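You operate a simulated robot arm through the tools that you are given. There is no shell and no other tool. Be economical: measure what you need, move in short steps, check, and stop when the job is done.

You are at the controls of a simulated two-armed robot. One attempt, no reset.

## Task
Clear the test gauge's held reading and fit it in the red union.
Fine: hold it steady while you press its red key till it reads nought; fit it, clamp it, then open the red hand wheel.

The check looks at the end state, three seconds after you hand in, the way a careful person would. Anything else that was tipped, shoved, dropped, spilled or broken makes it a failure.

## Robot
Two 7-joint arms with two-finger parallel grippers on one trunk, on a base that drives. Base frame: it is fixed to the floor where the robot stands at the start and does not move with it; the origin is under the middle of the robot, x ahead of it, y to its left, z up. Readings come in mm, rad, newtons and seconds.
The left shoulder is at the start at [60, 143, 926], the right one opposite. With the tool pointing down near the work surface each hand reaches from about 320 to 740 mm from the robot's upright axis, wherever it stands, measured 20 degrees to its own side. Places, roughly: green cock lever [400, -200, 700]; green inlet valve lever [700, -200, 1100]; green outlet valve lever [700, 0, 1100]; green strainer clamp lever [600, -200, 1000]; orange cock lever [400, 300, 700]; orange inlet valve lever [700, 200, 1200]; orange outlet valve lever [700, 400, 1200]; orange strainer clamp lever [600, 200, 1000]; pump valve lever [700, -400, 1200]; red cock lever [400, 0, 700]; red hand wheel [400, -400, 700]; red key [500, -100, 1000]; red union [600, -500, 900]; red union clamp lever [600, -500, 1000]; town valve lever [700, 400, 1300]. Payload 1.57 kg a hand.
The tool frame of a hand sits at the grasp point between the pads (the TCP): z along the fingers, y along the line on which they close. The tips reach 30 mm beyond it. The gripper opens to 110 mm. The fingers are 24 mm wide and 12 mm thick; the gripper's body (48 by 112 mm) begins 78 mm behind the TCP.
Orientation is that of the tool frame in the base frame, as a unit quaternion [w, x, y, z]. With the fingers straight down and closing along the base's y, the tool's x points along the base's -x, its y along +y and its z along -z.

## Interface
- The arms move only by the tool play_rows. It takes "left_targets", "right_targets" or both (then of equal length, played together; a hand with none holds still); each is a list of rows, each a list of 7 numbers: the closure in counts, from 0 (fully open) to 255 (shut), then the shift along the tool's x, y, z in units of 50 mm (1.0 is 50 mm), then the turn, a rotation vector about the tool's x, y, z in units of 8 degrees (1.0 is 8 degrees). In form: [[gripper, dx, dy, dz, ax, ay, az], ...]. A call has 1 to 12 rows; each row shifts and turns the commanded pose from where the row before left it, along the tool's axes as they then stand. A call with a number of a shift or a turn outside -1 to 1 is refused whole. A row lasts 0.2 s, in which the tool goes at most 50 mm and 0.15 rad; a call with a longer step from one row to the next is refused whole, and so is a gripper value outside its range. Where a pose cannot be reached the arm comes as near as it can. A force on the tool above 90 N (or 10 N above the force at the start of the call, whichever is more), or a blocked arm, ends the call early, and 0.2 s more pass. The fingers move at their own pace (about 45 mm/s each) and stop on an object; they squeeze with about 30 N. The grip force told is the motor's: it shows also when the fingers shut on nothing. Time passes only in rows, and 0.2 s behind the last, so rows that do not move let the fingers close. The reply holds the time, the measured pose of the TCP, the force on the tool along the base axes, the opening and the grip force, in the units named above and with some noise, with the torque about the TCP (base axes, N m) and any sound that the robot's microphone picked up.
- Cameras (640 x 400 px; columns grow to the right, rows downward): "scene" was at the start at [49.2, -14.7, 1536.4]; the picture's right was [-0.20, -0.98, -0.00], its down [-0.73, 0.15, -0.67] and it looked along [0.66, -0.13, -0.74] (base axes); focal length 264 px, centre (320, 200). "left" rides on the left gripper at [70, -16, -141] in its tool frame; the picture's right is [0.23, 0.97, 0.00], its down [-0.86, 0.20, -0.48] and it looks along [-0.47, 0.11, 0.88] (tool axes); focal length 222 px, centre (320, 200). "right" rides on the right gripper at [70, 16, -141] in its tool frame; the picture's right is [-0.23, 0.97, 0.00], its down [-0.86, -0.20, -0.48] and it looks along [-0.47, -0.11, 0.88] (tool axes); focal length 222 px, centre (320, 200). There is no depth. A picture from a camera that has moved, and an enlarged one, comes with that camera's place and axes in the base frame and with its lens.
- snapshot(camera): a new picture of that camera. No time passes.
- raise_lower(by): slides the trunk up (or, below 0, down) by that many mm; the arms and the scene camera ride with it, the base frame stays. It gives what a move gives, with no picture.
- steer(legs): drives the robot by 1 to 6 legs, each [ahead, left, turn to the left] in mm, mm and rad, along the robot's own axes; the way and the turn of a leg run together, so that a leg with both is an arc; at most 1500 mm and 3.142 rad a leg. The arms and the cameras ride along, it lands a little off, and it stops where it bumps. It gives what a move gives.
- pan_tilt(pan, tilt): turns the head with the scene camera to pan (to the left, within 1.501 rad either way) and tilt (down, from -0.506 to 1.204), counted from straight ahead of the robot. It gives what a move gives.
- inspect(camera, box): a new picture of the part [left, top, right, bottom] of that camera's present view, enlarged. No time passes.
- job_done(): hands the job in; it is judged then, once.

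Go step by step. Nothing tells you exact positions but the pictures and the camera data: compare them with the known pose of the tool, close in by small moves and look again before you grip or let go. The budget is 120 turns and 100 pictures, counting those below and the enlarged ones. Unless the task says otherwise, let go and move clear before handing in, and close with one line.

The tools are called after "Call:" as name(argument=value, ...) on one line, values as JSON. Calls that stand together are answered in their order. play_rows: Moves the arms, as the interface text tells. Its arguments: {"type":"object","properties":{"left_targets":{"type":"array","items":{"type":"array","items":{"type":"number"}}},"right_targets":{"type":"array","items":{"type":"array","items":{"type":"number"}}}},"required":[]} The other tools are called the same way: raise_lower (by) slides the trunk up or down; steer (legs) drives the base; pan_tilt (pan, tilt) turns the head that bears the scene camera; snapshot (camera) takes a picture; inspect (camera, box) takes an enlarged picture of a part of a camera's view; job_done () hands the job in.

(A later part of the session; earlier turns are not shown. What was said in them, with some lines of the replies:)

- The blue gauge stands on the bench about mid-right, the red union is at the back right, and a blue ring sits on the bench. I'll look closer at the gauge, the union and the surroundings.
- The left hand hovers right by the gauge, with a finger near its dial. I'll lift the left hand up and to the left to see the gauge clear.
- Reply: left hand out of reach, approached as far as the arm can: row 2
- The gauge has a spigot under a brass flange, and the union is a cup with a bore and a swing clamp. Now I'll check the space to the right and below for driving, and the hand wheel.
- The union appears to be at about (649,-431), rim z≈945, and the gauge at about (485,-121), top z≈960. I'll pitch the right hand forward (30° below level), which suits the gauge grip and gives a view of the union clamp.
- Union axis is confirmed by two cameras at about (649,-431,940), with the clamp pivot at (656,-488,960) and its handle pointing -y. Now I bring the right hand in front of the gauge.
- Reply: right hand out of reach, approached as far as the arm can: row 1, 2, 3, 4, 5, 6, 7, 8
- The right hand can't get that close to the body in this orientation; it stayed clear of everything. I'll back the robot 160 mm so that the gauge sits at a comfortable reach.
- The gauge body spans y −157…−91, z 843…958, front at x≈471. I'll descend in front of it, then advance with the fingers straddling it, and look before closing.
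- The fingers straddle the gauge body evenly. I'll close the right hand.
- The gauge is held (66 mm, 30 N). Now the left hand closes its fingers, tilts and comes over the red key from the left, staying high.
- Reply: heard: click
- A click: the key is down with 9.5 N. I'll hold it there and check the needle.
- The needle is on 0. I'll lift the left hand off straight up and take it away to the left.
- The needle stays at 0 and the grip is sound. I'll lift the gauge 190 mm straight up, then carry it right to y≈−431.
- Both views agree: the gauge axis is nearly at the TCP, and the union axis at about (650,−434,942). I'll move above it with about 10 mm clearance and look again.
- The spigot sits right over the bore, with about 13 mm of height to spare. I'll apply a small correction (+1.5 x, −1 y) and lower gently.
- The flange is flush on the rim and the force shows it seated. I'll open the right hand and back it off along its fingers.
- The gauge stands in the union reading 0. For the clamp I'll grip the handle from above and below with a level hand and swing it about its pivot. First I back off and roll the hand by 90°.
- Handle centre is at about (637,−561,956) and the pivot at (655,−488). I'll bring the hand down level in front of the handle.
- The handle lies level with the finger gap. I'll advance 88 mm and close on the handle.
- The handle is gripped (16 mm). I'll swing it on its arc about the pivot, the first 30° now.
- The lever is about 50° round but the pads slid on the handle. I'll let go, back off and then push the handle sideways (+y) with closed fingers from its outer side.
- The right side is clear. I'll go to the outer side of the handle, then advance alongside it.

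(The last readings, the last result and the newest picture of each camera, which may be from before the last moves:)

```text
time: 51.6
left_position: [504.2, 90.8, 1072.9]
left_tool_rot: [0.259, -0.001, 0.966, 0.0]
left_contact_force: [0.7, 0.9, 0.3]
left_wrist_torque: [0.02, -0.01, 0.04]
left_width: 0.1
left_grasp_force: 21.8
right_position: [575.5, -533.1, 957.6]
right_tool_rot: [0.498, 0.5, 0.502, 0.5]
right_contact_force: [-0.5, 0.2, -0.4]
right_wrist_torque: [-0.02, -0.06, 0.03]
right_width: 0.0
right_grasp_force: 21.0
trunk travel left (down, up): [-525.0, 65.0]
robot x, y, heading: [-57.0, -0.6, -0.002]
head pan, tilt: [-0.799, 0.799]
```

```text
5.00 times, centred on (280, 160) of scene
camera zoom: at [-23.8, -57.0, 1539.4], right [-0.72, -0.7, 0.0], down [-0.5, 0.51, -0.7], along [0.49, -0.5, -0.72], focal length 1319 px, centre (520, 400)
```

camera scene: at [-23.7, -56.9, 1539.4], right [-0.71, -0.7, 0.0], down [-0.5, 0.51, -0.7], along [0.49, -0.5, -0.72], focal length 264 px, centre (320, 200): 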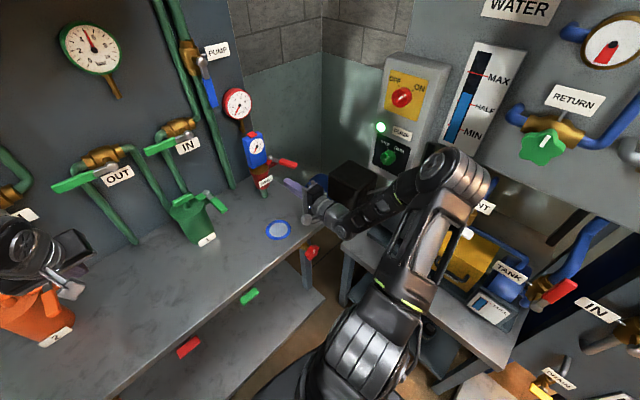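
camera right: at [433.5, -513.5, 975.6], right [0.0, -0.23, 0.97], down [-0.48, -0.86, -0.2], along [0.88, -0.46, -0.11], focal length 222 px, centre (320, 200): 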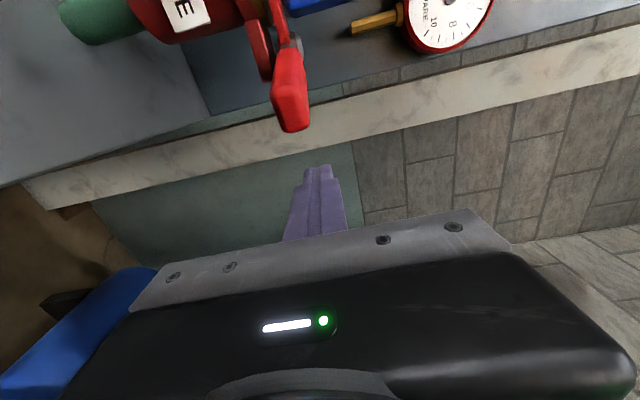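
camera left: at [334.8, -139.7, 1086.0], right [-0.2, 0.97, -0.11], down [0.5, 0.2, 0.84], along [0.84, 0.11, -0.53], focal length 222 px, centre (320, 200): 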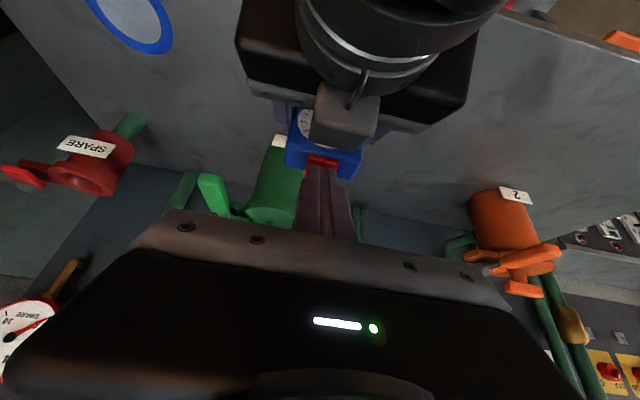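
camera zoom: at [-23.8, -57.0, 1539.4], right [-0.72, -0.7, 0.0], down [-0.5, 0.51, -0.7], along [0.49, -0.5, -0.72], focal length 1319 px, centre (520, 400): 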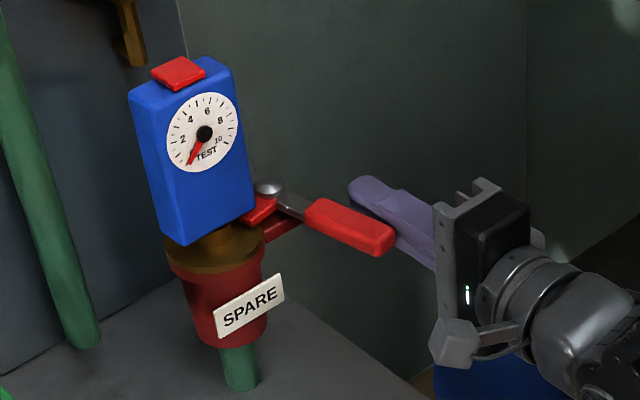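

Call:
play_rows(right_targets=[[255, 0.14, 0, 0, 0, 0, 0], [255, 0.14, 0, 0, 0, 0, 0], [255, 0.14, 0, 0, 0, 0, 0], [255, 0, 0, 0, 0, 0, 0]])

Call:
inspect(camera="scene", box=[230, 120, 330, 200])

```text
time: 52.6
left_position: [504.4, 90.6, 1074.0]
left_tool_rot: [0.258, -0.001, 0.966, 0.001]
left_contact_force: [0.1, -0.1, 0.4]
left_wrist_torque: [0.0, 0.04, -0.02]
left_width: 0.0
left_grasp_force: 21.2
right_position: [574.9, -512.9, 958.0]
right_tool_rot: [0.499, 0.5, 0.501, 0.5]
right_contact_force: [-0.4, -5.4, 0.5]
right_wrist_torque: [0.0, -0.02, 0.04]
right_width: 0.0
right_grasp_force: 21.1
trunk travel left (down, up): [-525.0, 65.0]
robot x, y, heading: [-54.0, 0.8, -0.002]
head pan, tilt: [-0.799, 0.799]
```

```text
5.00 times, centred on (280, 160) of scene
camera zoom: at [-23.9, -57.6, 1539.4], right [-0.72, -0.7, 0.0], down [-0.5, 0.51, -0.7], along [0.49, -0.5, -0.72], focal length 1319 px, centre (520, 400)
```

zoom: 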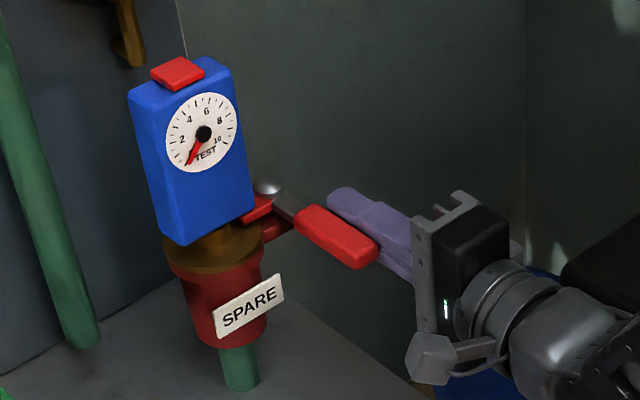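

Call:
play_rows(right_targets=[[255, 0.06, 0, 0, 0, 0, 0], [255, 0.06, 0, 0, 0, 0, 0], [255, 0.06, 0, 0, 0, 0, 0], [255, 0, 0, 0, 0, 0, 0]])

Call:
inspect(camera="scene", box=[240, 140, 315, 190])

Call:
inspect(camera="right", box=[180, 0, 400, 160])

```text
time: 53.6
left_position: [505.5, 87.6, 1073.6]
left_tool_rot: [0.259, -0.001, 0.966, 0.002]
left_contact_force: [-0.5, -0.2, -0.2]
left_wrist_torque: [0.02, 0.05, 0.01]
left_width: 0.0
left_grasp_force: 21.4
right_position: [573.5, -511.5, 958.6]
right_tool_rot: [0.502, 0.503, 0.497, 0.498]
right_contact_force: [8.7, -37.3, 7.9]
right_wrist_torque: [0.07, 0.18, 0.39]
right_width: 0.0
right_grasp_force: 21.1
trunk travel left (down, up): [-525.0, 65.0]
robot x, y, heading: [-52.0, -1.4, 0.004]
head pan, tilt: [-0.799, 0.799]
```

```text
8.00 times, centred on (278, 165) of scene
camera zoom: at [-23.4, -61.9, 1539.3], right [-0.72, -0.7, 0.0], down [-0.5, 0.52, -0.7], along [0.49, -0.5, -0.72], focal length 2110 px, centre (660, 480)
```

zoom: 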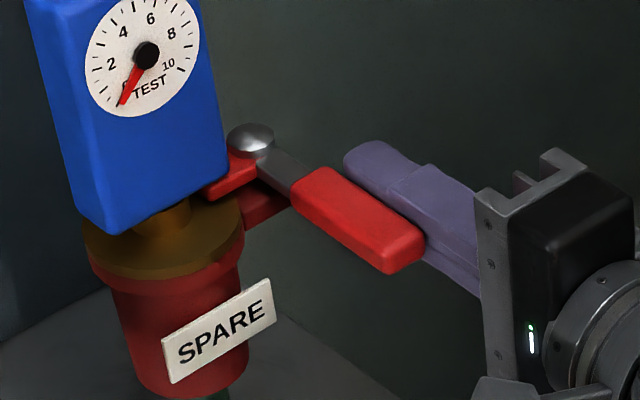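

```text
2.50 times, centred on (290, 80) of right
camera zoom: at [433.2, -440.2, 975.3], right [0.0, -0.23, 0.97], down [-0.49, -0.85, -0.2], along [0.87, -0.47, -0.11], focal length 555 px, centre (395, 500)
```

zoom: 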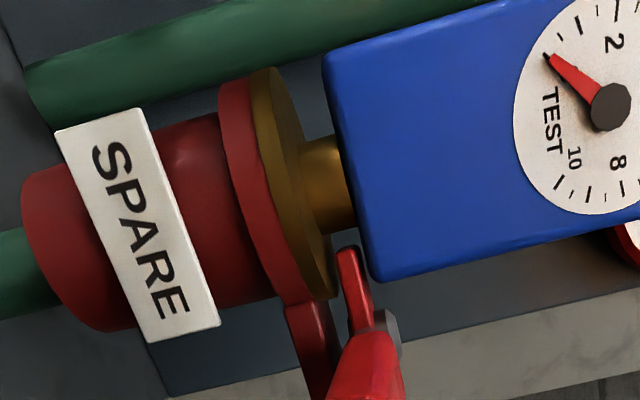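

The lever has stopped hard (37 N) at about 182°, with its pad over the flange under the gauge body. I'll back off and look at the pad closely, comparing with the closed green clamp.

Call:
play_rows(right_targets=[[255, -0.3, 0, 0, 0, 0, 0], [255, -0.6, 0, 0, 0, 0, 0], [255, 0, 0, -0.8, 0, 0, 0], [255, 0, 0, -0.8, 0, 0, 0], [255, 0, 0, 0, 0, 0, 0]])

Call:
inspect(camera="scene", box=[240, 140, 315, 190])

Call:
inspect(camera="scene", box=[160, 165, 250, 250])

Call:
inspect(camera="right", box=[200, 0, 400, 150])

```text
time: 54.8
left_position: [503.9, 90.0, 1072.7]
left_tool_rot: [0.259, 0.0, 0.966, 0.0]
left_contact_force: [-0.5, -0.3, 0.1]
left_wrist_torque: [-0.01, -0.05, 0.02]
left_width: 0.1
left_grasp_force: 21.7
right_position: [496.0, -547.0, 957.4]
right_tool_rot: [0.499, 0.5, 0.502, 0.499]
right_contact_force: [0.1, -0.6, 0.6]
right_wrist_torque: [-0.01, 0.01, -0.01]
right_width: 0.0
right_grasp_force: 21.2
trunk travel left (down, up): [-525.0, 65.0]
robot x, y, heading: [-50.1, -0.4, -0.0]
head pan, tilt: [-0.799, 0.799]
```

```text
8.00 times, centred on (278, 165) of scene
camera zoom: at [-23.4, -56.8, 1539.4], right [-0.72, -0.7, 0.0], down [-0.5, 0.51, -0.7], along [0.49, -0.5, -0.72], focal length 2110 px, centre (660, 480)
```

zoom: 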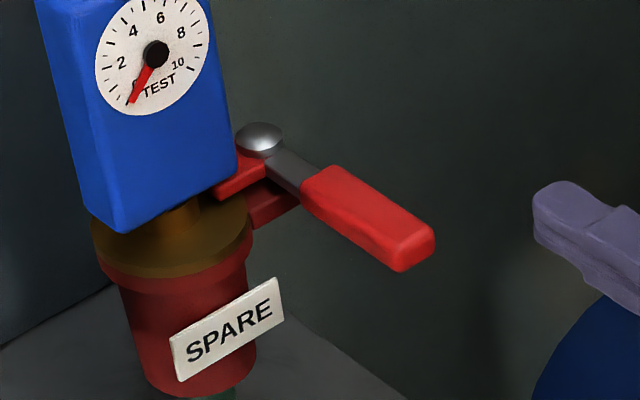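

```text
4.71 times, centred on (205, 208) of scene
camera zoom: at [-23.4, -56.8, 1539.4], right [-0.72, -0.7, 0.0], down [-0.5, 0.51, -0.7], along [0.49, -0.5, -0.72], focal length 1241 px, centre (861, 165)
```

zoom: 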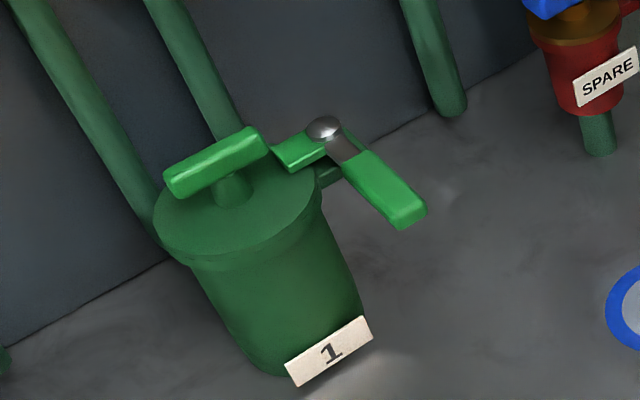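

```text
2.67 times, centred on (300, 75) of right
camera zoom: at [352.9, -477.6, 976.3], right [0.0, -0.23, 0.97], down [-0.48, -0.86, -0.2], along [0.88, -0.46, -0.11], focal length 592 px, centre (373, 533)
```

zoom: 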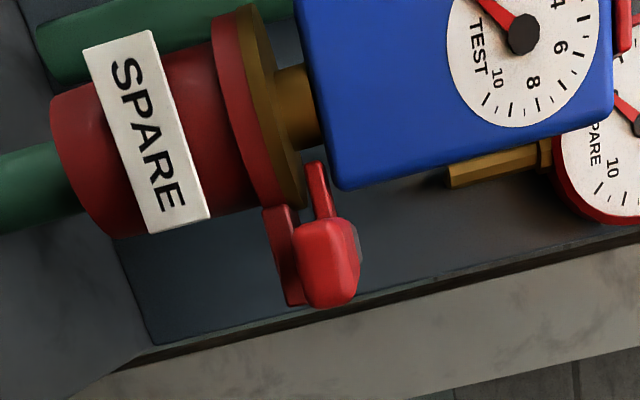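

Clamp lever matches the closed green one (both at ~180°). Next the red hand wheel under the bench edge; I'll look at it closely.

Call:
inspect(camera="scene", box=[285, 230, 335, 275])

Call:
snapshot(camera="scene")

```text
8.89 times, centred on (310, 252) of scene
camera zoom: at [-23.4, -56.8, 1539.4], right [-0.72, -0.7, 0.0], down [-0.5, 0.51, -0.7], along [0.49, -0.5, -0.72], focal length 2344 px, centre (409, -267)
```

zoom: 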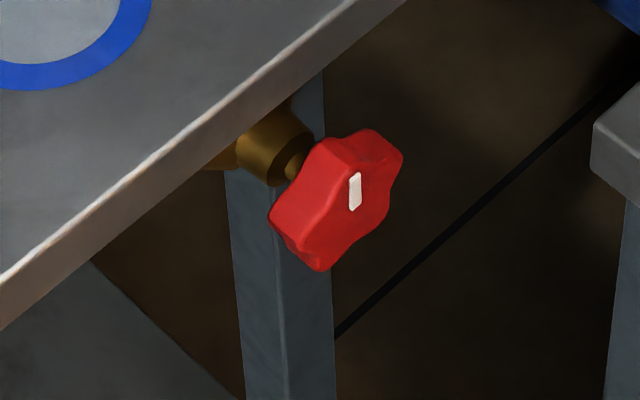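

```text
23 pictures are left
camera scene: at [-23.4, -56.8, 1539.4], right [-0.72, -0.7, 0.0], down [-0.5, 0.51, -0.7], along [0.49, -0.5, -0.72], focal length 264 px, centre (320, 200)
```

scene: 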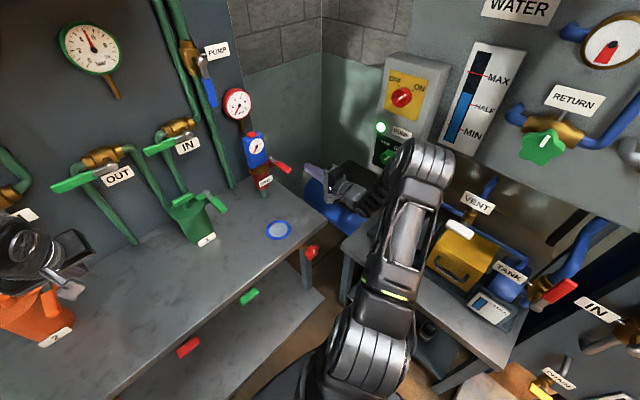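

The wheel centre triangulates to about (387,−434,690), axis along x, mark up. I'll raise the right hand, take it back, reorient it (30° down, closing along y) and back the base 60 mm.

Call:
play_rows(right_targets=[[255, 0, 0.9, 0, 0, 0, 0], [255, 0, 0.9, -0.2, 0, 0, 0], [255, 0.75, 0, -0.6, 0, 0, 0], [255, 0.75, 0, -0.6, 0, 0, 0], [255, 0.76, 0, 0, 0, 0, 0], [255, 0, 0, 0, 1, 0, 0], [255, 0, 0, 0, 1, 0, 0], [255, 0, 0, 0, 1, 0, 0], [255, 0, 0, 0, 0.75, 0, 0], [255, 0, 0, 0, 0, 0, 0]])

Call:
play_rows(right_targets=[[0, 0, 0, 0, 0, 0, -1], [0, 0, 0, 0, 0, 0, -1], [0, 0, 0, 0, 0, 0, -1], [0, 0, 0, 0, 0, 0, -1], [0, 0, 0, 0, 0, 0, -1], [0, 0, 0, 0, 0, 0, -1], [0, 0, 0, 0, 0, 0, -1], [0, 0, 0, 0, 0, 0, -1], [0, 0, 0, 0, 0, 0, -1], [0, 0, 0, 0, 0, 0, -1], [0, 0, 0, 0, 0, 0, -1], [0, 0, 0, 0, 0, 0, -0.25]])

Call:
steer(legs=[[-100, 0, 0]])

Call:
snapshot(camera="right")

```text
time: 57.0
left_position: [503.6, 91.2, 1072.4]
left_tool_rot: [0.258, -0.001, 0.966, 0.0]
left_contact_force: [0.1, -0.4, -0.1]
left_wrist_torque: [0.0, -0.02, 0.02]
left_width: 0.0
left_grasp_force: 21.7
right_position: [424.2, -434.9, 1048.6]
right_tool_rot: [0.352, 0.612, 0.613, 0.353]
right_contact_force: [0.1, 0.4, -0.2]
right_wrist_torque: [0.01, 0.0, -0.01]
right_width: 0.1
right_grasp_force: 20.6
trunk travel left (down, up): [-525.0, 65.0]
robot x, y, heading: [-51.7, 0.6, 0.006]
head pan, tilt: [-0.799, 0.799]
```

```text
time: 59.6
left_position: [504.6, 89.2, 1072.3]
left_tool_rot: [0.259, -0.001, 0.966, -0.001]
left_contact_force: [0.1, -0.3, 0.4]
left_wrist_torque: [0.03, -0.04, 0.04]
left_width: 0.0
left_grasp_force: 21.4
right_position: [424.4, -435.0, 1048.2]
right_tool_rot: [0.499, -0.003, 0.867, 0.001]
right_contact_force: [0.3, 0.0, 0.6]
right_wrist_torque: [-0.01, 0.03, -0.05]
right_width: 109.9
right_grasp_force: 0.0
trunk travel left (down, up): [-525.0, 65.0]
robot x, y, heading: [-52.3, -1.2, 0.0]
head pan, tilt: [-0.799, 0.799]
```

```text
time: 60.7
left_position: [404.3, 90.9, 1074.2]
left_tool_rot: [0.26, 0.0, 0.966, 0.0]
left_contact_force: [-1.3, -0.1, 0.5]
left_wrist_torque: [-0.01, -0.04, 0.0]
left_width: 0.3
left_grasp_force: 21.2
right_position: [324.4, -436.2, 1048.1]
right_tool_rot: [0.499, -0.001, 0.866, 0.0]
right_contact_force: [-0.3, 0.2, 0.2]
right_wrist_torque: [-0.03, -0.02, -0.01]
right_width: 110.1
right_grasp_force: 0.0
trunk travel left (down, up): [-525.0, 65.0]
robot x, y, heading: [-151.0, -0.5, -0.002]
head pan, tilt: [-0.799, 0.799]
```

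```text
22 pictures are left
camera right: at [167.4, -419.6, 1060.8], right [0.11, 0.97, 0.2], down [0.02, -0.2, 0.98], along [0.99, -0.11, -0.04], focal length 222 px, centre (320, 200)
```

right: 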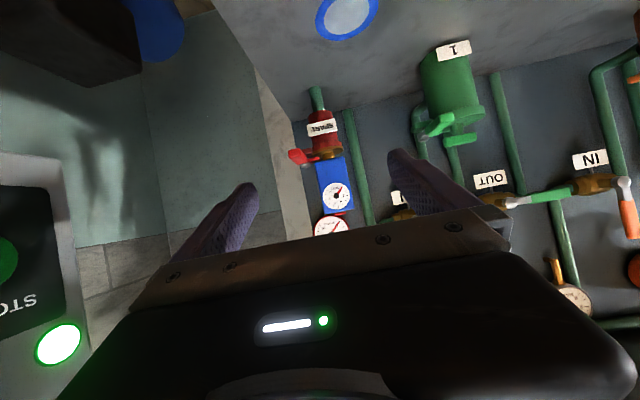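

Call:
play_rows(right_targets=[[50, 0.56, 0.02, 0.28, 0, 0, 0], [50, 0.56, 0, 0.28, 0, 0, 0], [50, 0.56, 0, 0.28, 0, 0, 0], [50, 0.56, 0, 0.28, 0, 0, 0], [50, 0.56, 0, 0.28, 0, 0, 0], [50, 0, 0, 0, 0, 0, 0]])

Call:
snapshot(camera="scene")

Call:
snapshot(camera="right")

```text
time: 62.1
left_position: [405.5, 90.5, 1072.3]
left_tool_rot: [0.259, 0.0, 0.966, 0.0]
left_contact_force: [0.3, 0.0, -0.2]
left_wrist_torque: [0.03, 0.02, -0.02]
left_width: 0.0
left_grasp_force: 21.4
right_position: [315.5, -434.7, 891.1]
right_tool_rot: [0.499, -0.002, 0.866, 0.001]
right_contact_force: [-0.7, -0.5, -0.9]
right_wrist_torque: [-0.01, -0.01, 0.05]
right_width: 88.4
right_grasp_force: 0.1
trunk travel left (down, up): [-525.0, 65.0]
robot x, y, heading: [-151.2, 1.3, 0.007]
head pan, tilt: [-0.799, 0.799]
```

```text
21 pictures are left
camera scene: at [-123.0, -56.9, 1539.4], right [-0.72, -0.7, 0.0], down [-0.5, 0.51, -0.7], along [0.49, -0.5, -0.72], focal length 264 px, centre (320, 200)
```

scene: 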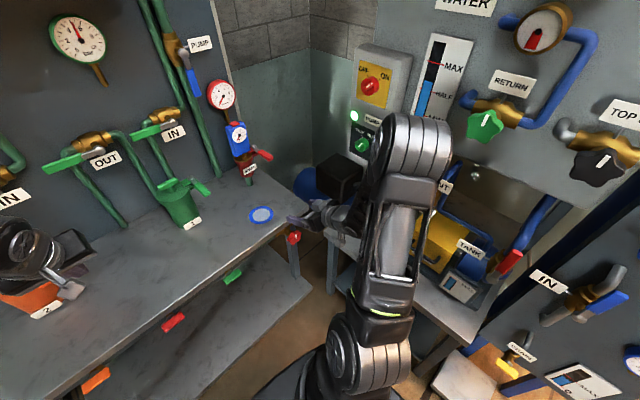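

```text
20 pictures are left
camera right: at [159.3, -418.9, 903.8], right [0.11, 0.97, 0.2], down [0.02, -0.2, 0.98], along [0.99, -0.11, -0.04], focal length 222 px, centre (320, 200)
```

right: 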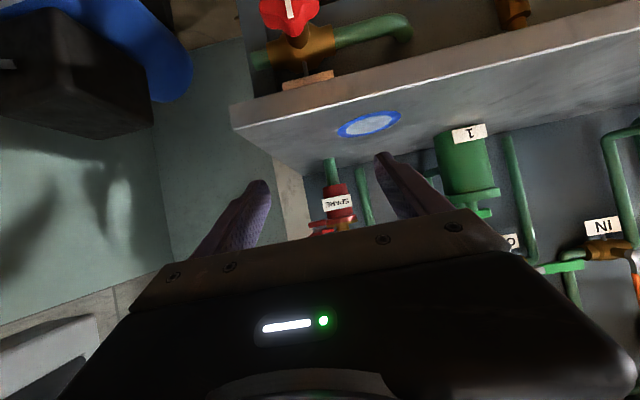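

Call:
play_rows(right_targets=[[50, 0.56, -0.02, 0.28, 0, 0, 0], [50, 0.56, -0.02, 0.28, 0, 0, 0], [50, 0.56, -0.02, 0.28, 0, 0, 0], [50, 0, 0, 0, 0, 0, 0]])

Call:
inspect(camera="scene", box=[260, 160, 440, 320])

Call:
snapshot(camera="right")

```text
time: 63.1
left_position: [405.4, 90.5, 1072.0]
left_tool_rot: [0.258, -0.001, 0.966, 0.0]
left_contact_force: [-0.6, -0.3, 0.1]
left_wrist_torque: [0.0, -0.02, 0.0]
left_width: 0.0
left_grasp_force: 21.1
right_position: [310.3, -437.8, 798.7]
right_tool_rot: [0.499, -0.001, 0.867, 0.0]
right_contact_force: [0.2, -0.5, 0.8]
right_wrist_torque: [0.01, 0.02, 0.01]
right_width: 88.4
right_grasp_force: 0.0
trunk travel left (down, up): [-525.0, 65.0]
robot x, y, heading: [-152.5, -1.9, 0.002]
head pan, tilt: [-0.799, 0.799]
```

```text
2.50 times, centred on (350, 240) of scene
camera zoom: at [-122.9, -56.8, 1539.4], right [-0.72, -0.7, 0.0], down [-0.5, 0.51, -0.7], along [0.49, -0.5, -0.72], focal length 659 px, centre (245, 100)
```

zoom: 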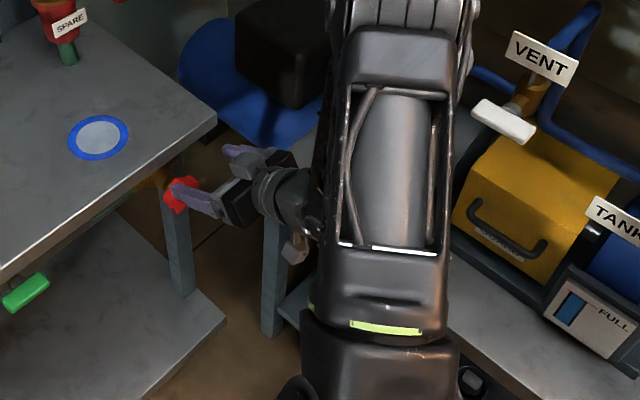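

```text
18 pictures are left
camera right: at [153.3, -421.2, 810.5], right [0.11, 0.97, 0.2], down [0.02, -0.2, 0.98], along [0.99, -0.11, -0.04], focal length 222 px, centre (320, 200)
```

right: 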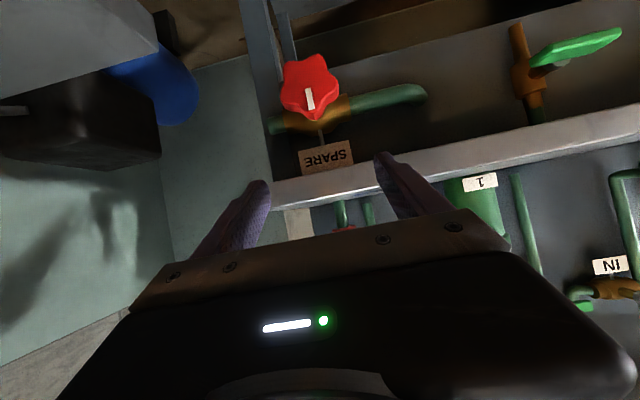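

The wheel is clear in view at about (387,−434,686). I'll come down to its approach line.

Call:
play_rows(right_targets=[[50, 0.62, 0.04, 0.28, 0, 0, 0], [50, 0.62, 0.03, 0.28, 0, 0, 0], [50, 0, 0, 0.4, 0, 0, 0], [50, 0, 0, 0, 0, 0, 0]])

Call:
snapshot(camera="right")

```text
time: 64.1
left_position: [405.0, 89.1, 1072.7]
left_tool_rot: [0.258, -0.001, 0.966, 0.001]
left_contact_force: [0.0, 0.1, -0.4]
left_wrist_torque: [0.05, 0.02, 0.02]
left_width: 0.0
left_grasp_force: 21.2
right_position: [322.0, -434.8, 719.3]
right_tool_rot: [0.5, -0.001, 0.866, 0.001]
right_contact_force: [-0.3, 0.0, -1.1]
right_wrist_torque: [0.0, -0.03, -0.02]
right_width: 88.4
right_grasp_force: 0.1
trunk travel left (down, up): [-525.0, 65.0]
robot x, y, heading: [-154.2, -1.7, 0.002]
head pan, tilt: [-0.799, 0.799]
```

```text
17 pictures are left
camera right: at [163.2, -418.2, 732.2], right [0.11, 0.97, 0.2], down [0.02, -0.2, 0.98], along [0.99, -0.11, -0.04], focal length 222 px, centre (320, 200)
```

right: 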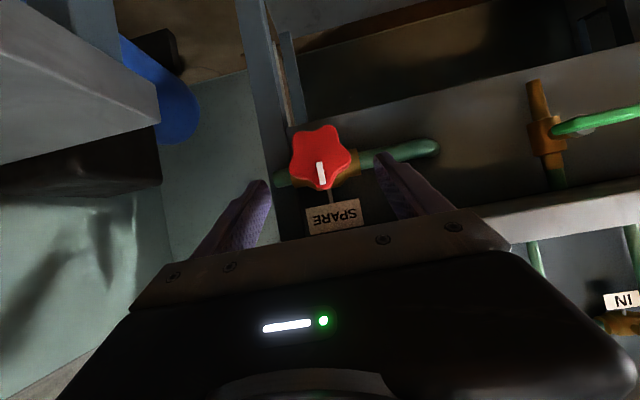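

Call:
play_rows(right_targets=[[50, 0.02, 0.05, 0.43, 0, 0, 0], [50, 0.02, 0, 0.43, 0, 0, 0], [50, 0, 0, 0.42, 0, 0, 0], [50, 0, 0, 0, 0, 0, 0]])

Call:
snapshot(camera="right")

```text
time: 65.1
left_position: [406.1, 89.8, 1073.7]
left_tool_rot: [0.259, -0.001, 0.966, 0.0]
left_contact_force: [-0.3, 1.1, -0.1]
left_wrist_torque: [-0.01, 0.02, -0.01]
left_width: 0.0
left_grasp_force: 21.7
right_position: [375.0, -430.0, 687.6]
right_tool_rot: [0.499, -0.001, 0.866, 0.002]
right_contact_force: [-0.1, -0.6, 0.2]
right_wrist_torque: [-0.02, 0.0, -0.03]
right_width: 88.5
right_grasp_force: 0.1
trunk travel left (down, up): [-525.0, 65.0]
robot x, y, heading: [-150.3, 1.4, 0.003]
head pan, tilt: [-0.799, 0.799]
```

```text
16 pictures are left
camera right: at [217.5, -414.6, 698.6], right [0.11, 0.97, 0.2], down [0.02, -0.2, 0.98], along [0.99, -0.11, -0.04], focal length 222 px, centre (320, 200)
```

right: 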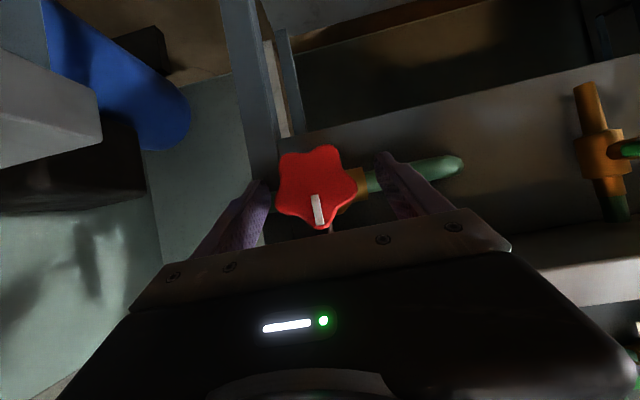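

Call:
play_rows(right_targets=[[50, 0.036, -0.04, 0.136, 0, 0, 0], [255, 0, 0, 0, 0, 0, 0], [255, 0, 0, 0, 0, 0, 0], [255, 0, 0, 0, 0, 0, 0], [255, 0, 0, 0, 0, 0, 0]])

Call:
snapshot(camera="right")

```text
time: 66.3
left_position: [405.8, 89.6, 1072.6]
left_tool_rot: [0.259, -0.001, 0.966, 0.001]
left_contact_force: [0.1, -0.4, 0.1]
left_wrist_torque: [0.03, 0.03, 0.01]
left_width: 0.3
left_grasp_force: 21.3
right_position: [380.0, -435.0, 681.6]
right_tool_rot: [0.499, 0.0, 0.867, 0.0]
right_contact_force: [2.5, -9.4, 1.2]
right_wrist_torque: [-0.06, 0.11, -0.23]
right_width: 63.8
right_grasp_force: 37.3
trunk travel left (down, up): [-525.0, 65.0]
robot x, y, heading: [-150.8, -0.4, -0.002]
head pan, tilt: [-0.799, 0.799]
```

```text
15 pictures are left
camera right: at [222.5, -418.4, 693.6], right [0.11, 0.97, 0.2], down [0.02, -0.2, 0.98], along [0.99, -0.11, -0.04], focal length 222 px, centre (320, 200)
```

right: 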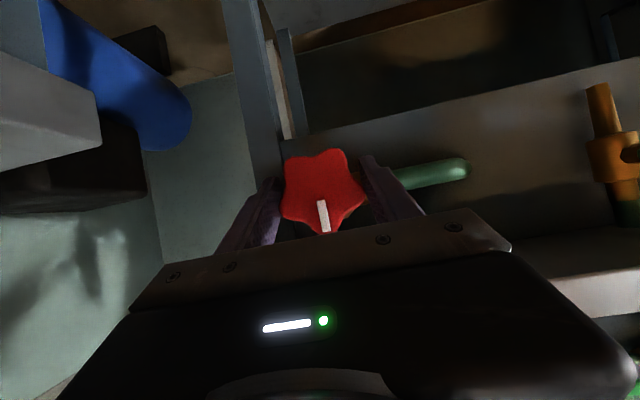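

The wheel is held. I'll turn it counter-clockwise (as seen from the robot) about its own axis by 40° and check.

Call:
play_rows(right_targets=[[255, 0, 0, 0, 0.5, 0, -0.866], [255, 0, 0, 0, 0.5, 0, -0.866], [255, 0, 0, 0, 0.5, 0, -0.866], [255, 0, 0, 0, 0.5, 0, -0.866], [255, 0, 0, 0, 0.5, 0, -0.866], [255, 0, 0, 0, 0, 0, 0]])

Call:
snapshot(camera="right")

```text
time: 67.7
left_position: [404.8, 88.6, 1072.8]
left_tool_rot: [0.259, -0.001, 0.966, 0.0]
left_contact_force: [0.1, -0.3, -0.9]
left_wrist_torque: [0.0, 0.01, 0.03]
left_width: 0.0
left_grasp_force: 21.5
right_position: [379.8, -434.4, 681.1]
right_tool_rot: [0.469, -0.173, 0.814, -0.295]
right_contact_force: [-0.8, -8.8, 0.6]
right_wrist_torque: [-0.01, -0.41, -1.24]
right_width: 63.6
right_grasp_force: 44.8
trunk travel left (down, up): [-525.0, 65.0]
robot x, y, heading: [-151.1, 0.6, -0.003]
head pan, tilt: [-0.799, 0.799]
```

```text
14 pictures are left
camera right: at [222.2, -414.8, 680.5], right [0.11, 0.87, -0.48], down [0.02, 0.48, 0.88], along [0.99, -0.1, 0.04], focal length 222 px, centre (320, 200)
```

right: 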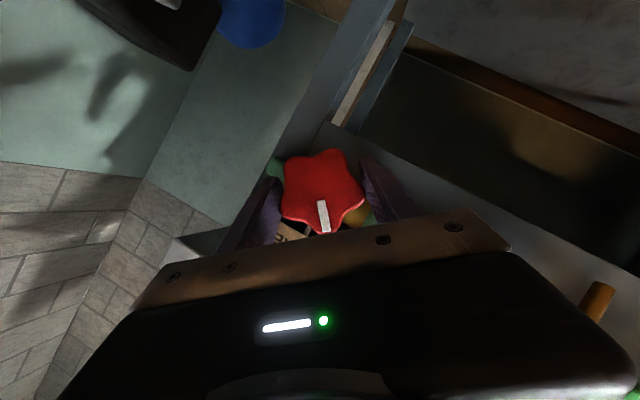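

The wheel follows freely in the opening direction. I'll carry on turning.

Call:
play_rows(right_targets=[[255, 0, 0, 0, 0.5, 0, -0.866], [255, 0, 0, 0, 0.5, 0, -0.866], [255, 0, 0, 0, 0.5, 0, -0.866], [255, 0, 0, 0, 0.5, 0, -0.866], [255, 0, 0, 0, 0.5, 0, -0.866], [255, 0, 0, 0, 0.5, 0, -0.866], [255, 0, 0, 0, 0, 0, 0]])

Call:
snapshot(camera="scene")

```text
time: 69.3
left_position: [405.6, 89.7, 1071.5]
left_tool_rot: [0.259, 0.0, 0.966, 0.0]
left_contact_force: [-0.2, -1.0, -0.6]
left_wrist_torque: [0.01, -0.01, 0.01]
left_width: 0.0
left_grasp_force: 21.5
right_position: [380.5, -432.1, 680.0]
right_tool_rot: [0.36, -0.35, 0.624, -0.6]
right_contact_force: [0.8, -0.1, -11.2]
right_wrist_torque: [0.04, -1.21, -0.97]
right_width: 63.7
right_grasp_force: 44.6
trunk travel left (down, up): [-525.0, 65.0]
robot x, y, heading: [-151.4, 0.6, 0.0]
head pan, tilt: [-0.799, 0.799]
```

```text
13 pictures are left
camera scene: at [-121.8, -57.7, 1539.2], right [-0.72, -0.7, 0.0], down [-0.5, 0.51, -0.7], along [0.49, -0.5, -0.72], focal length 264 px, centre (320, 200)
```

scene: 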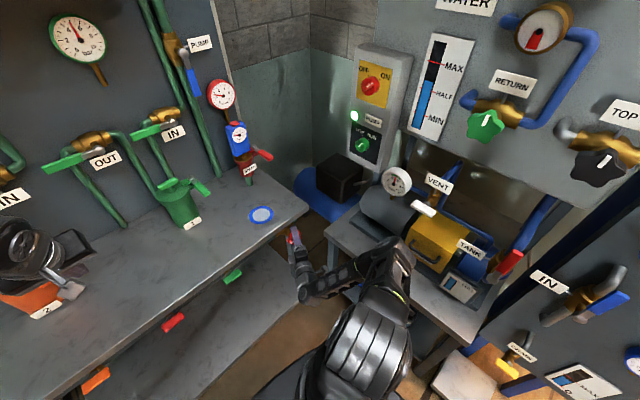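

Call:
inspect(camera="scene", box=[200, 70, 280, 190])

```text
3.33 times, centred on (240, 130) of scene
camera zoom: at [-121.8, -57.7, 1539.2], right [-0.72, -0.7, 0.0], down [-0.5, 0.51, -0.7], along [0.49, -0.5, -0.72], focal length 879 px, centre (587, 433)
```

zoom: 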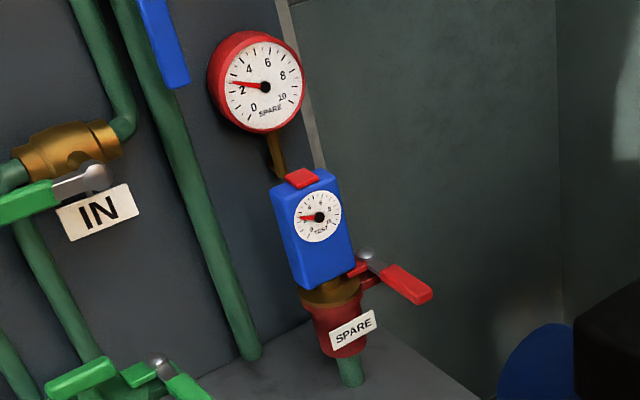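

Both the test gauge and the spare gauge now read about 2.5, so pressure is through and the joint holds. I'll turn on further to open it fully.

Call:
play_rows(right_targets=[[255, 0, 0, 0, 0.5, 0, -0.866], [255, 0, 0, 0, 0.5, 0, -0.866], [255, 0, 0, 0, 0.5, 0, -0.866], [255, 0, 0, 0, 0.5, 0, -0.866], [255, 0, 0, 0, 0, 0, 0]])

Call:
snapshot(camera="right")

```text
time: 70.5
left_position: [405.4, 88.7, 1072.0]
left_tool_rot: [0.259, -0.001, 0.966, 0.0]
left_contact_force: [-0.9, 0.0, 0.3]
left_wrist_torque: [0.03, 0.03, -0.01]
left_width: 0.0
left_grasp_force: 21.0
right_position: [380.4, -433.2, 679.4]
right_tool_rot: [-0.25, 0.438, -0.434, 0.747]
right_contact_force: [-6.5, 10.6, -27.3]
right_wrist_torque: [0.07, -0.47, -0.66]
right_width: 63.8
right_grasp_force: 45.0
trunk travel left (down, up): [-525.0, 65.0]
robot x, y, heading: [-149.4, -2.8, 0.0]
head pan, tilt: [-0.799, 0.799]
```

```text
11 pictures are left
camera right: at [222.6, -432.6, 662.2], right [0.11, -0.32, -0.94], down [0.01, 0.95, -0.32], along [0.99, 0.03, 0.1], focal length 222 px, centre (320, 200)
```

right: 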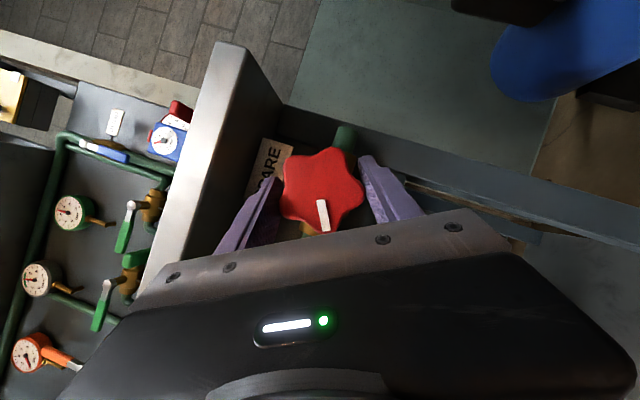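

The wheel has gone 120° with no stop. I'll open the fingers, back off a little, wind the hand back and take a second turn.

Call:
play_rows(right_targets=[[40, 0, 0, 0, 0, 0, 0], [40, 0, 0, 0, 0, 0, 0], [40, 0, 0, 0, 0, 0, 0], [40, 0, 0, -0.8, 0, 0, 0], [40, 0, 0, -0.6, 0, 0, 0], [40, 0, 0, 0, 0, 0, 0]])

Call:
play_rows(right_targets=[[40, 0, 0, 0, -0.5, 0, 0.866], [40, 0, 0, 0, -0.5, 0, 0.866], [40, 0, 0, 0, -0.5, 0, 0.866], [40, 0, 0, 0, -0.5, 0, 0.866], [40, 0, 0, 0, -0.5, 0, 0.866], [40, 0, 0, 0, -0.5, 0, 0.866], [40, 0, 0, 0, -0.5, 0, 0.866], [40, 0, 0, 0, -0.5, 0, 0.866], [40, 0, 0, 0, -0.5, 0, 0.866], [40, 0, 0, 0, -0.5, 0, 0.866], [40, 0, 0, 0, -0.5, 0, 0.866], [40, 0, 0, 0, -0.5, 0, 0.866]])

Call:
play_rows(right_targets=[[40, 0, 0, 0, -0.5, 0, 0.866], [40, 0, 0, 0, -0.5, 0, 0.866], [40, 0, 0, 0, -0.5, 0, 0.866], [40, 0, 0, 0, 0, 0, 0]])

Call:
snapshot(camera="right")

```text
time: 71.9
left_position: [404.7, 89.9, 1073.0]
left_tool_rot: [0.258, -0.001, 0.966, 0.0]
left_contact_force: [0.2, 0.2, 0.5]
left_wrist_torque: [0.03, -0.05, 0.01]
left_width: 0.0
left_grasp_force: 21.5
right_position: [318.6, -405.1, 664.2]
right_tool_rot: [-0.249, 0.435, -0.433, 0.749]
right_contact_force: [0.1, 0.2, -0.7]
right_wrist_torque: [0.01, 0.0, -0.03]
right_width: 93.0
right_grasp_force: 0.0
trunk travel left (down, up): [-525.0, 65.0]
robot x, y, heading: [-153.0, 0.1, 0.001]
head pan, tilt: [-0.799, 0.799]
```

```text
time: 74.5
left_position: [404.8, 89.9, 1072.9]
left_tool_rot: [0.259, -0.002, 0.966, 0.001]
left_contact_force: [-0.2, -1.2, -0.4]
left_wrist_torque: [0.01, -0.01, -0.03]
left_width: 0.1
left_grasp_force: 21.5
right_position: [318.6, -403.3, 664.0]
right_tool_rot: [0.488, -0.104, 0.848, -0.179]
right_contact_force: [0.1, 0.1, 0.2]
right_wrist_torque: [-0.02, 0.04, 0.02]
right_width: 92.5
right_grasp_force: 0.1
trunk travel left (down, up): [-525.0, 65.0]
robot x, y, heading: [-152.2, 5.7, 0.003]
head pan, tilt: [-0.799, 0.799]
```

```text
time: 75.5
left_position: [405.9, 91.3, 1072.3]
left_tool_rot: [0.258, 0.0, 0.966, 0.0]
left_contact_force: [0.0, 0.2, 0.6]
left_wrist_torque: [0.01, 0.01, 0.03]
left_width: 0.1
left_grasp_force: 21.6
right_position: [319.2, -403.4, 664.2]
right_tool_rot: [0.499, -0.002, 0.867, 0.003]
right_contact_force: [-0.7, 0.4, 0.0]
right_wrist_torque: [-0.05, -0.01, -0.02]
right_width: 92.6
right_grasp_force: 0.1
trunk travel left (down, up): [-525.0, 65.0]
robot x, y, heading: [-153.4, -2.1, 0.0]
head pan, tilt: [-0.799, 0.799]
```

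```text
10 pictures are left
camera right: at [161.9, -387.3, 676.5], right [0.11, 0.97, 0.2], down [0.02, -0.2, 0.98], along [0.99, -0.11, -0.04], focal length 222 px, centre (320, 200)
```

right: 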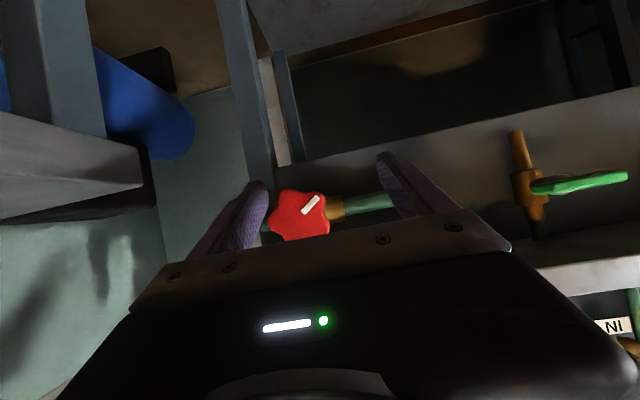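

Call:
play_rows(right_targets=[[40, -0.45, -0.3, -0.22, 0, 0, 0], [40, -0.43, -0.3, -0.22, 0, 0, 0], [40, 0, 0, 0, 0, 0, 0], [40, 0, 0, 0.45, 0, 0, 0], [40, 0, 0, 0.45, 0, 0, 0], [40, 0, 0, 0.44, 0, 0, 0], [40, 0, 0, 0, 0, 0, 0]])

Call:
snapshot(camera="right")

```text
time: 77.1
left_position: [405.3, 90.3, 1072.7]
left_tool_rot: [0.259, -0.001, 0.966, 0.0]
left_contact_force: [-0.7, 0.4, 0.5]
left_wrist_torque: [0.0, 0.02, -0.02]
left_width: 0.0
left_grasp_force: 21.1
right_position: [379.6, -434.3, 680.1]
right_tool_rot: [0.498, -0.001, 0.867, 0.0]
right_contact_force: [-1.0, 0.4, 0.3]
right_wrist_torque: [0.0, 0.03, -0.01]
right_width: 92.8
right_grasp_force: 0.1
trunk travel left (down, up): [-525.0, 65.0]
robot x, y, heading: [-151.7, -2.7, 0.002]
head pan, tilt: [-0.799, 0.799]
```

```text
9 pictures are left
camera right: at [223.0, -417.3, 691.6], right [0.11, 0.97, 0.2], down [0.02, -0.2, 0.98], along [0.99, -0.11, -0.04], focal length 222 px, centre (320, 200)
```

right: 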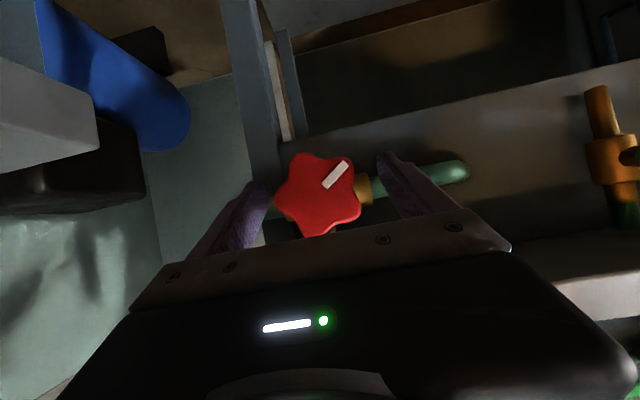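

Call:
play_rows(right_targets=[[255, 0, 0, 0, 0, 0, 0], [255, 0, 0, 0, 0, 0, 0], [255, 0, 0, 0, 0, 0, 0], [255, 0, 0, 0, 0, 0, 0], [255, 0, 0, 0, 0.5, 0, -0.866], [255, 0, 0, 0, 0.5, 0, -0.866], [255, 0, 0, 0, 0.5, 0, -0.866], [255, 0, 0, 0, 0.5, 0, -0.866], [255, 0, 0, 0, 0, 0, 0]])

Call:
play_rows(right_targets=[[255, 0, 0, 0, 0.5, 0, -0.866], [255, 0, 0, 0, 0.5, 0, -0.866], [255, 0, 0, 0, 0.5, 0, -0.866], [255, 0, 0, 0, 0.5, 0, -0.866], [255, 0, 0, 0, 0.5, 0, -0.866], [255, 0, 0, 0, 0.5, 0, -0.866], [255, 0, 0, 0, 0, 0, 0]])

Call:
snapshot(camera="right")

```text
time: 79.1
left_position: [405.8, 88.5, 1072.3]
left_tool_rot: [0.259, 0.0, 0.966, 0.0]
left_contact_force: [-0.6, -0.6, 0.2]
left_wrist_torque: [0.03, 0.02, -0.03]
left_width: 0.0
left_grasp_force: 20.9
right_position: [381.4, -434.8, 680.2]
right_tool_rot: [0.48, -0.139, 0.833, -0.239]
right_contact_force: [3.1, -12.7, 2.8]
right_wrist_torque: [-0.01, 0.34, -0.29]
right_width: 61.1
right_grasp_force: 44.4
trunk travel left (down, up): [-525.0, 65.0]
robot x, y, heading: [-149.8, -2.6, 0.004]
head pan, tilt: [-0.799, 0.799]
```

```text
time: 80.7
left_position: [403.8, 92.6, 1073.4]
left_tool_rot: [0.259, -0.002, 0.966, 0.0]
left_contact_force: [-0.6, -0.9, 0.2]
left_wrist_torque: [0.02, -0.03, 0.02]
left_width: 0.0
left_grasp_force: 21.5
right_position: [380.4, -430.3, 680.3]
right_tool_rot: [0.385, -0.324, 0.662, -0.555]
right_contact_force: [-11.8, 7.6, 9.3]
right_wrist_torque: [0.8, -0.51, -0.49]
right_width: 63.1
right_grasp_force: 44.9
trunk travel left (down, up): [-525.0, 65.0]
robot x, y, heading: [-148.8, 0.4, 0.009]
head pan, tilt: [-0.799, 0.799]
```

```text
8 pictures are left
camera right: at [222.4, -417.6, 668.0], right [0.11, 0.36, -0.92], down [0.01, 0.93, 0.37], along [0.99, -0.05, 0.1], focal length 222 px, centre (320, 200)
```

right: 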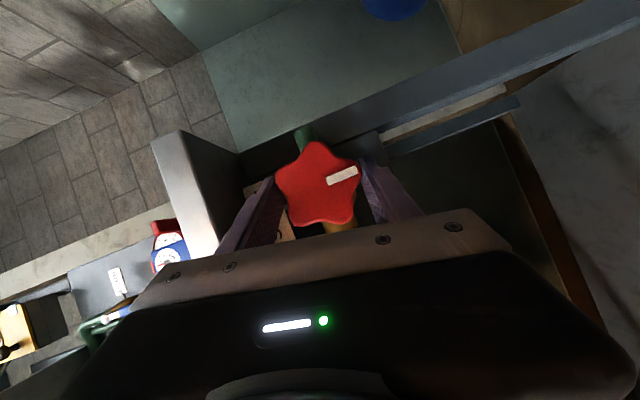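

The mark now points straight down and the wheel resists: it is at its open stop, half a turn. I'll release, back off and wind the hand clear.

Call:
play_rows(right_targets=[[40, 0, 0, 0, 0, 0, 0], [40, 0, 0, 0, 0, 0, 0], [40, 0, 0, 0, 0, 0, 0], [40, 0, 0, 0, 0, 0, 0], [40, 0, 0, -0.8, 0, 0, 0], [40, 0, 0, -0.8, 0, 0, 0], [40, 0, 0, -0.4, 0, 0, 0], [40, 0, 0, 0, 0, 0, 0]])

Call:
inspect(camera="scene", box=[200, 70, 280, 190])

Call:
snapshot(camera="right")

```text
time: 82.5
left_position: [405.3, 89.7, 1072.5]
left_tool_rot: [0.259, -0.001, 0.966, 0.001]
left_contact_force: [0.2, 0.1, -0.1]
left_wrist_torque: [0.0, -0.02, -0.01]
left_width: 0.1
left_grasp_force: 20.8
right_position: [294.3, -383.9, 689.0]
right_tool_rot: [0.384, -0.323, 0.663, -0.555]
right_contact_force: [0.4, -0.5, -0.5]
right_wrist_torque: [-0.02, -0.01, 0.01]
right_width: 92.6
right_grasp_force: 0.0
trunk travel left (down, up): [-525.0, 65.0]
robot x, y, heading: [-147.9, -4.3, 0.001]
head pan, tilt: [-0.799, 0.799]
```

```text
3.33 times, centred on (240, 130) of scene
camera zoom: at [-122.7, -57.1, 1539.4], right [-0.72, -0.7, 0.0], down [-0.5, 0.51, -0.7], along [0.49, -0.5, -0.72], focal length 879 px, centre (587, 433)
```

zoom: 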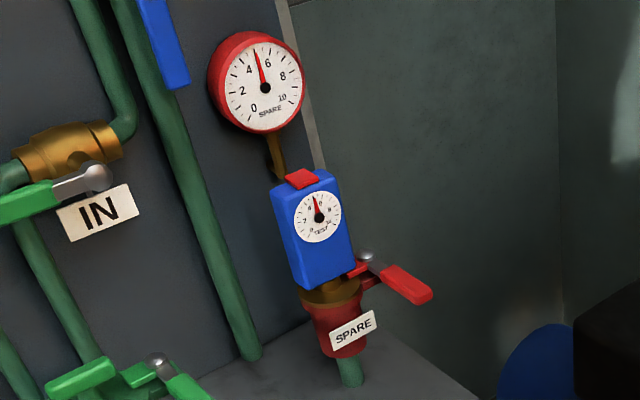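

```text
6 pictures are left
camera right: at [136.4, -370.6, 677.0], right [0.11, 0.36, -0.93], down [0.01, 0.93, 0.37], along [0.99, -0.05, 0.1], focal length 222 px, centre (320, 200)
```

right: 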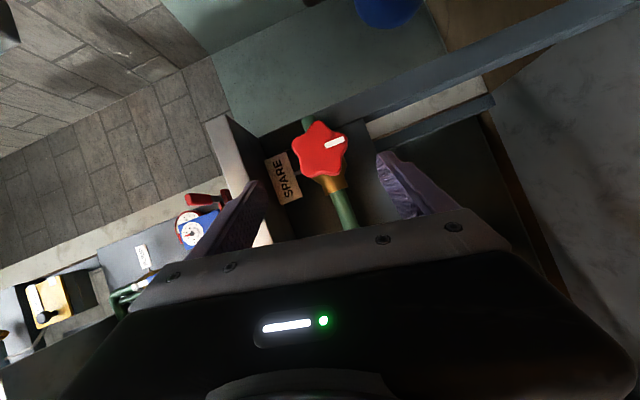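

Both gauges agree at about 4.8 with the wheel at full open, the gauge is seated and clamped, and both hands are clear. I'll hand in.

Call:
job_done()

```text
The job is handed in.
```

The test gauge was held steady and zeroed with its red key. It is now fitted and clamped in the red union, and the red hand wheel is open to its stop. Before I handed in, the test gauge and the spare gauge both read about 4.8, and both hands were clear.
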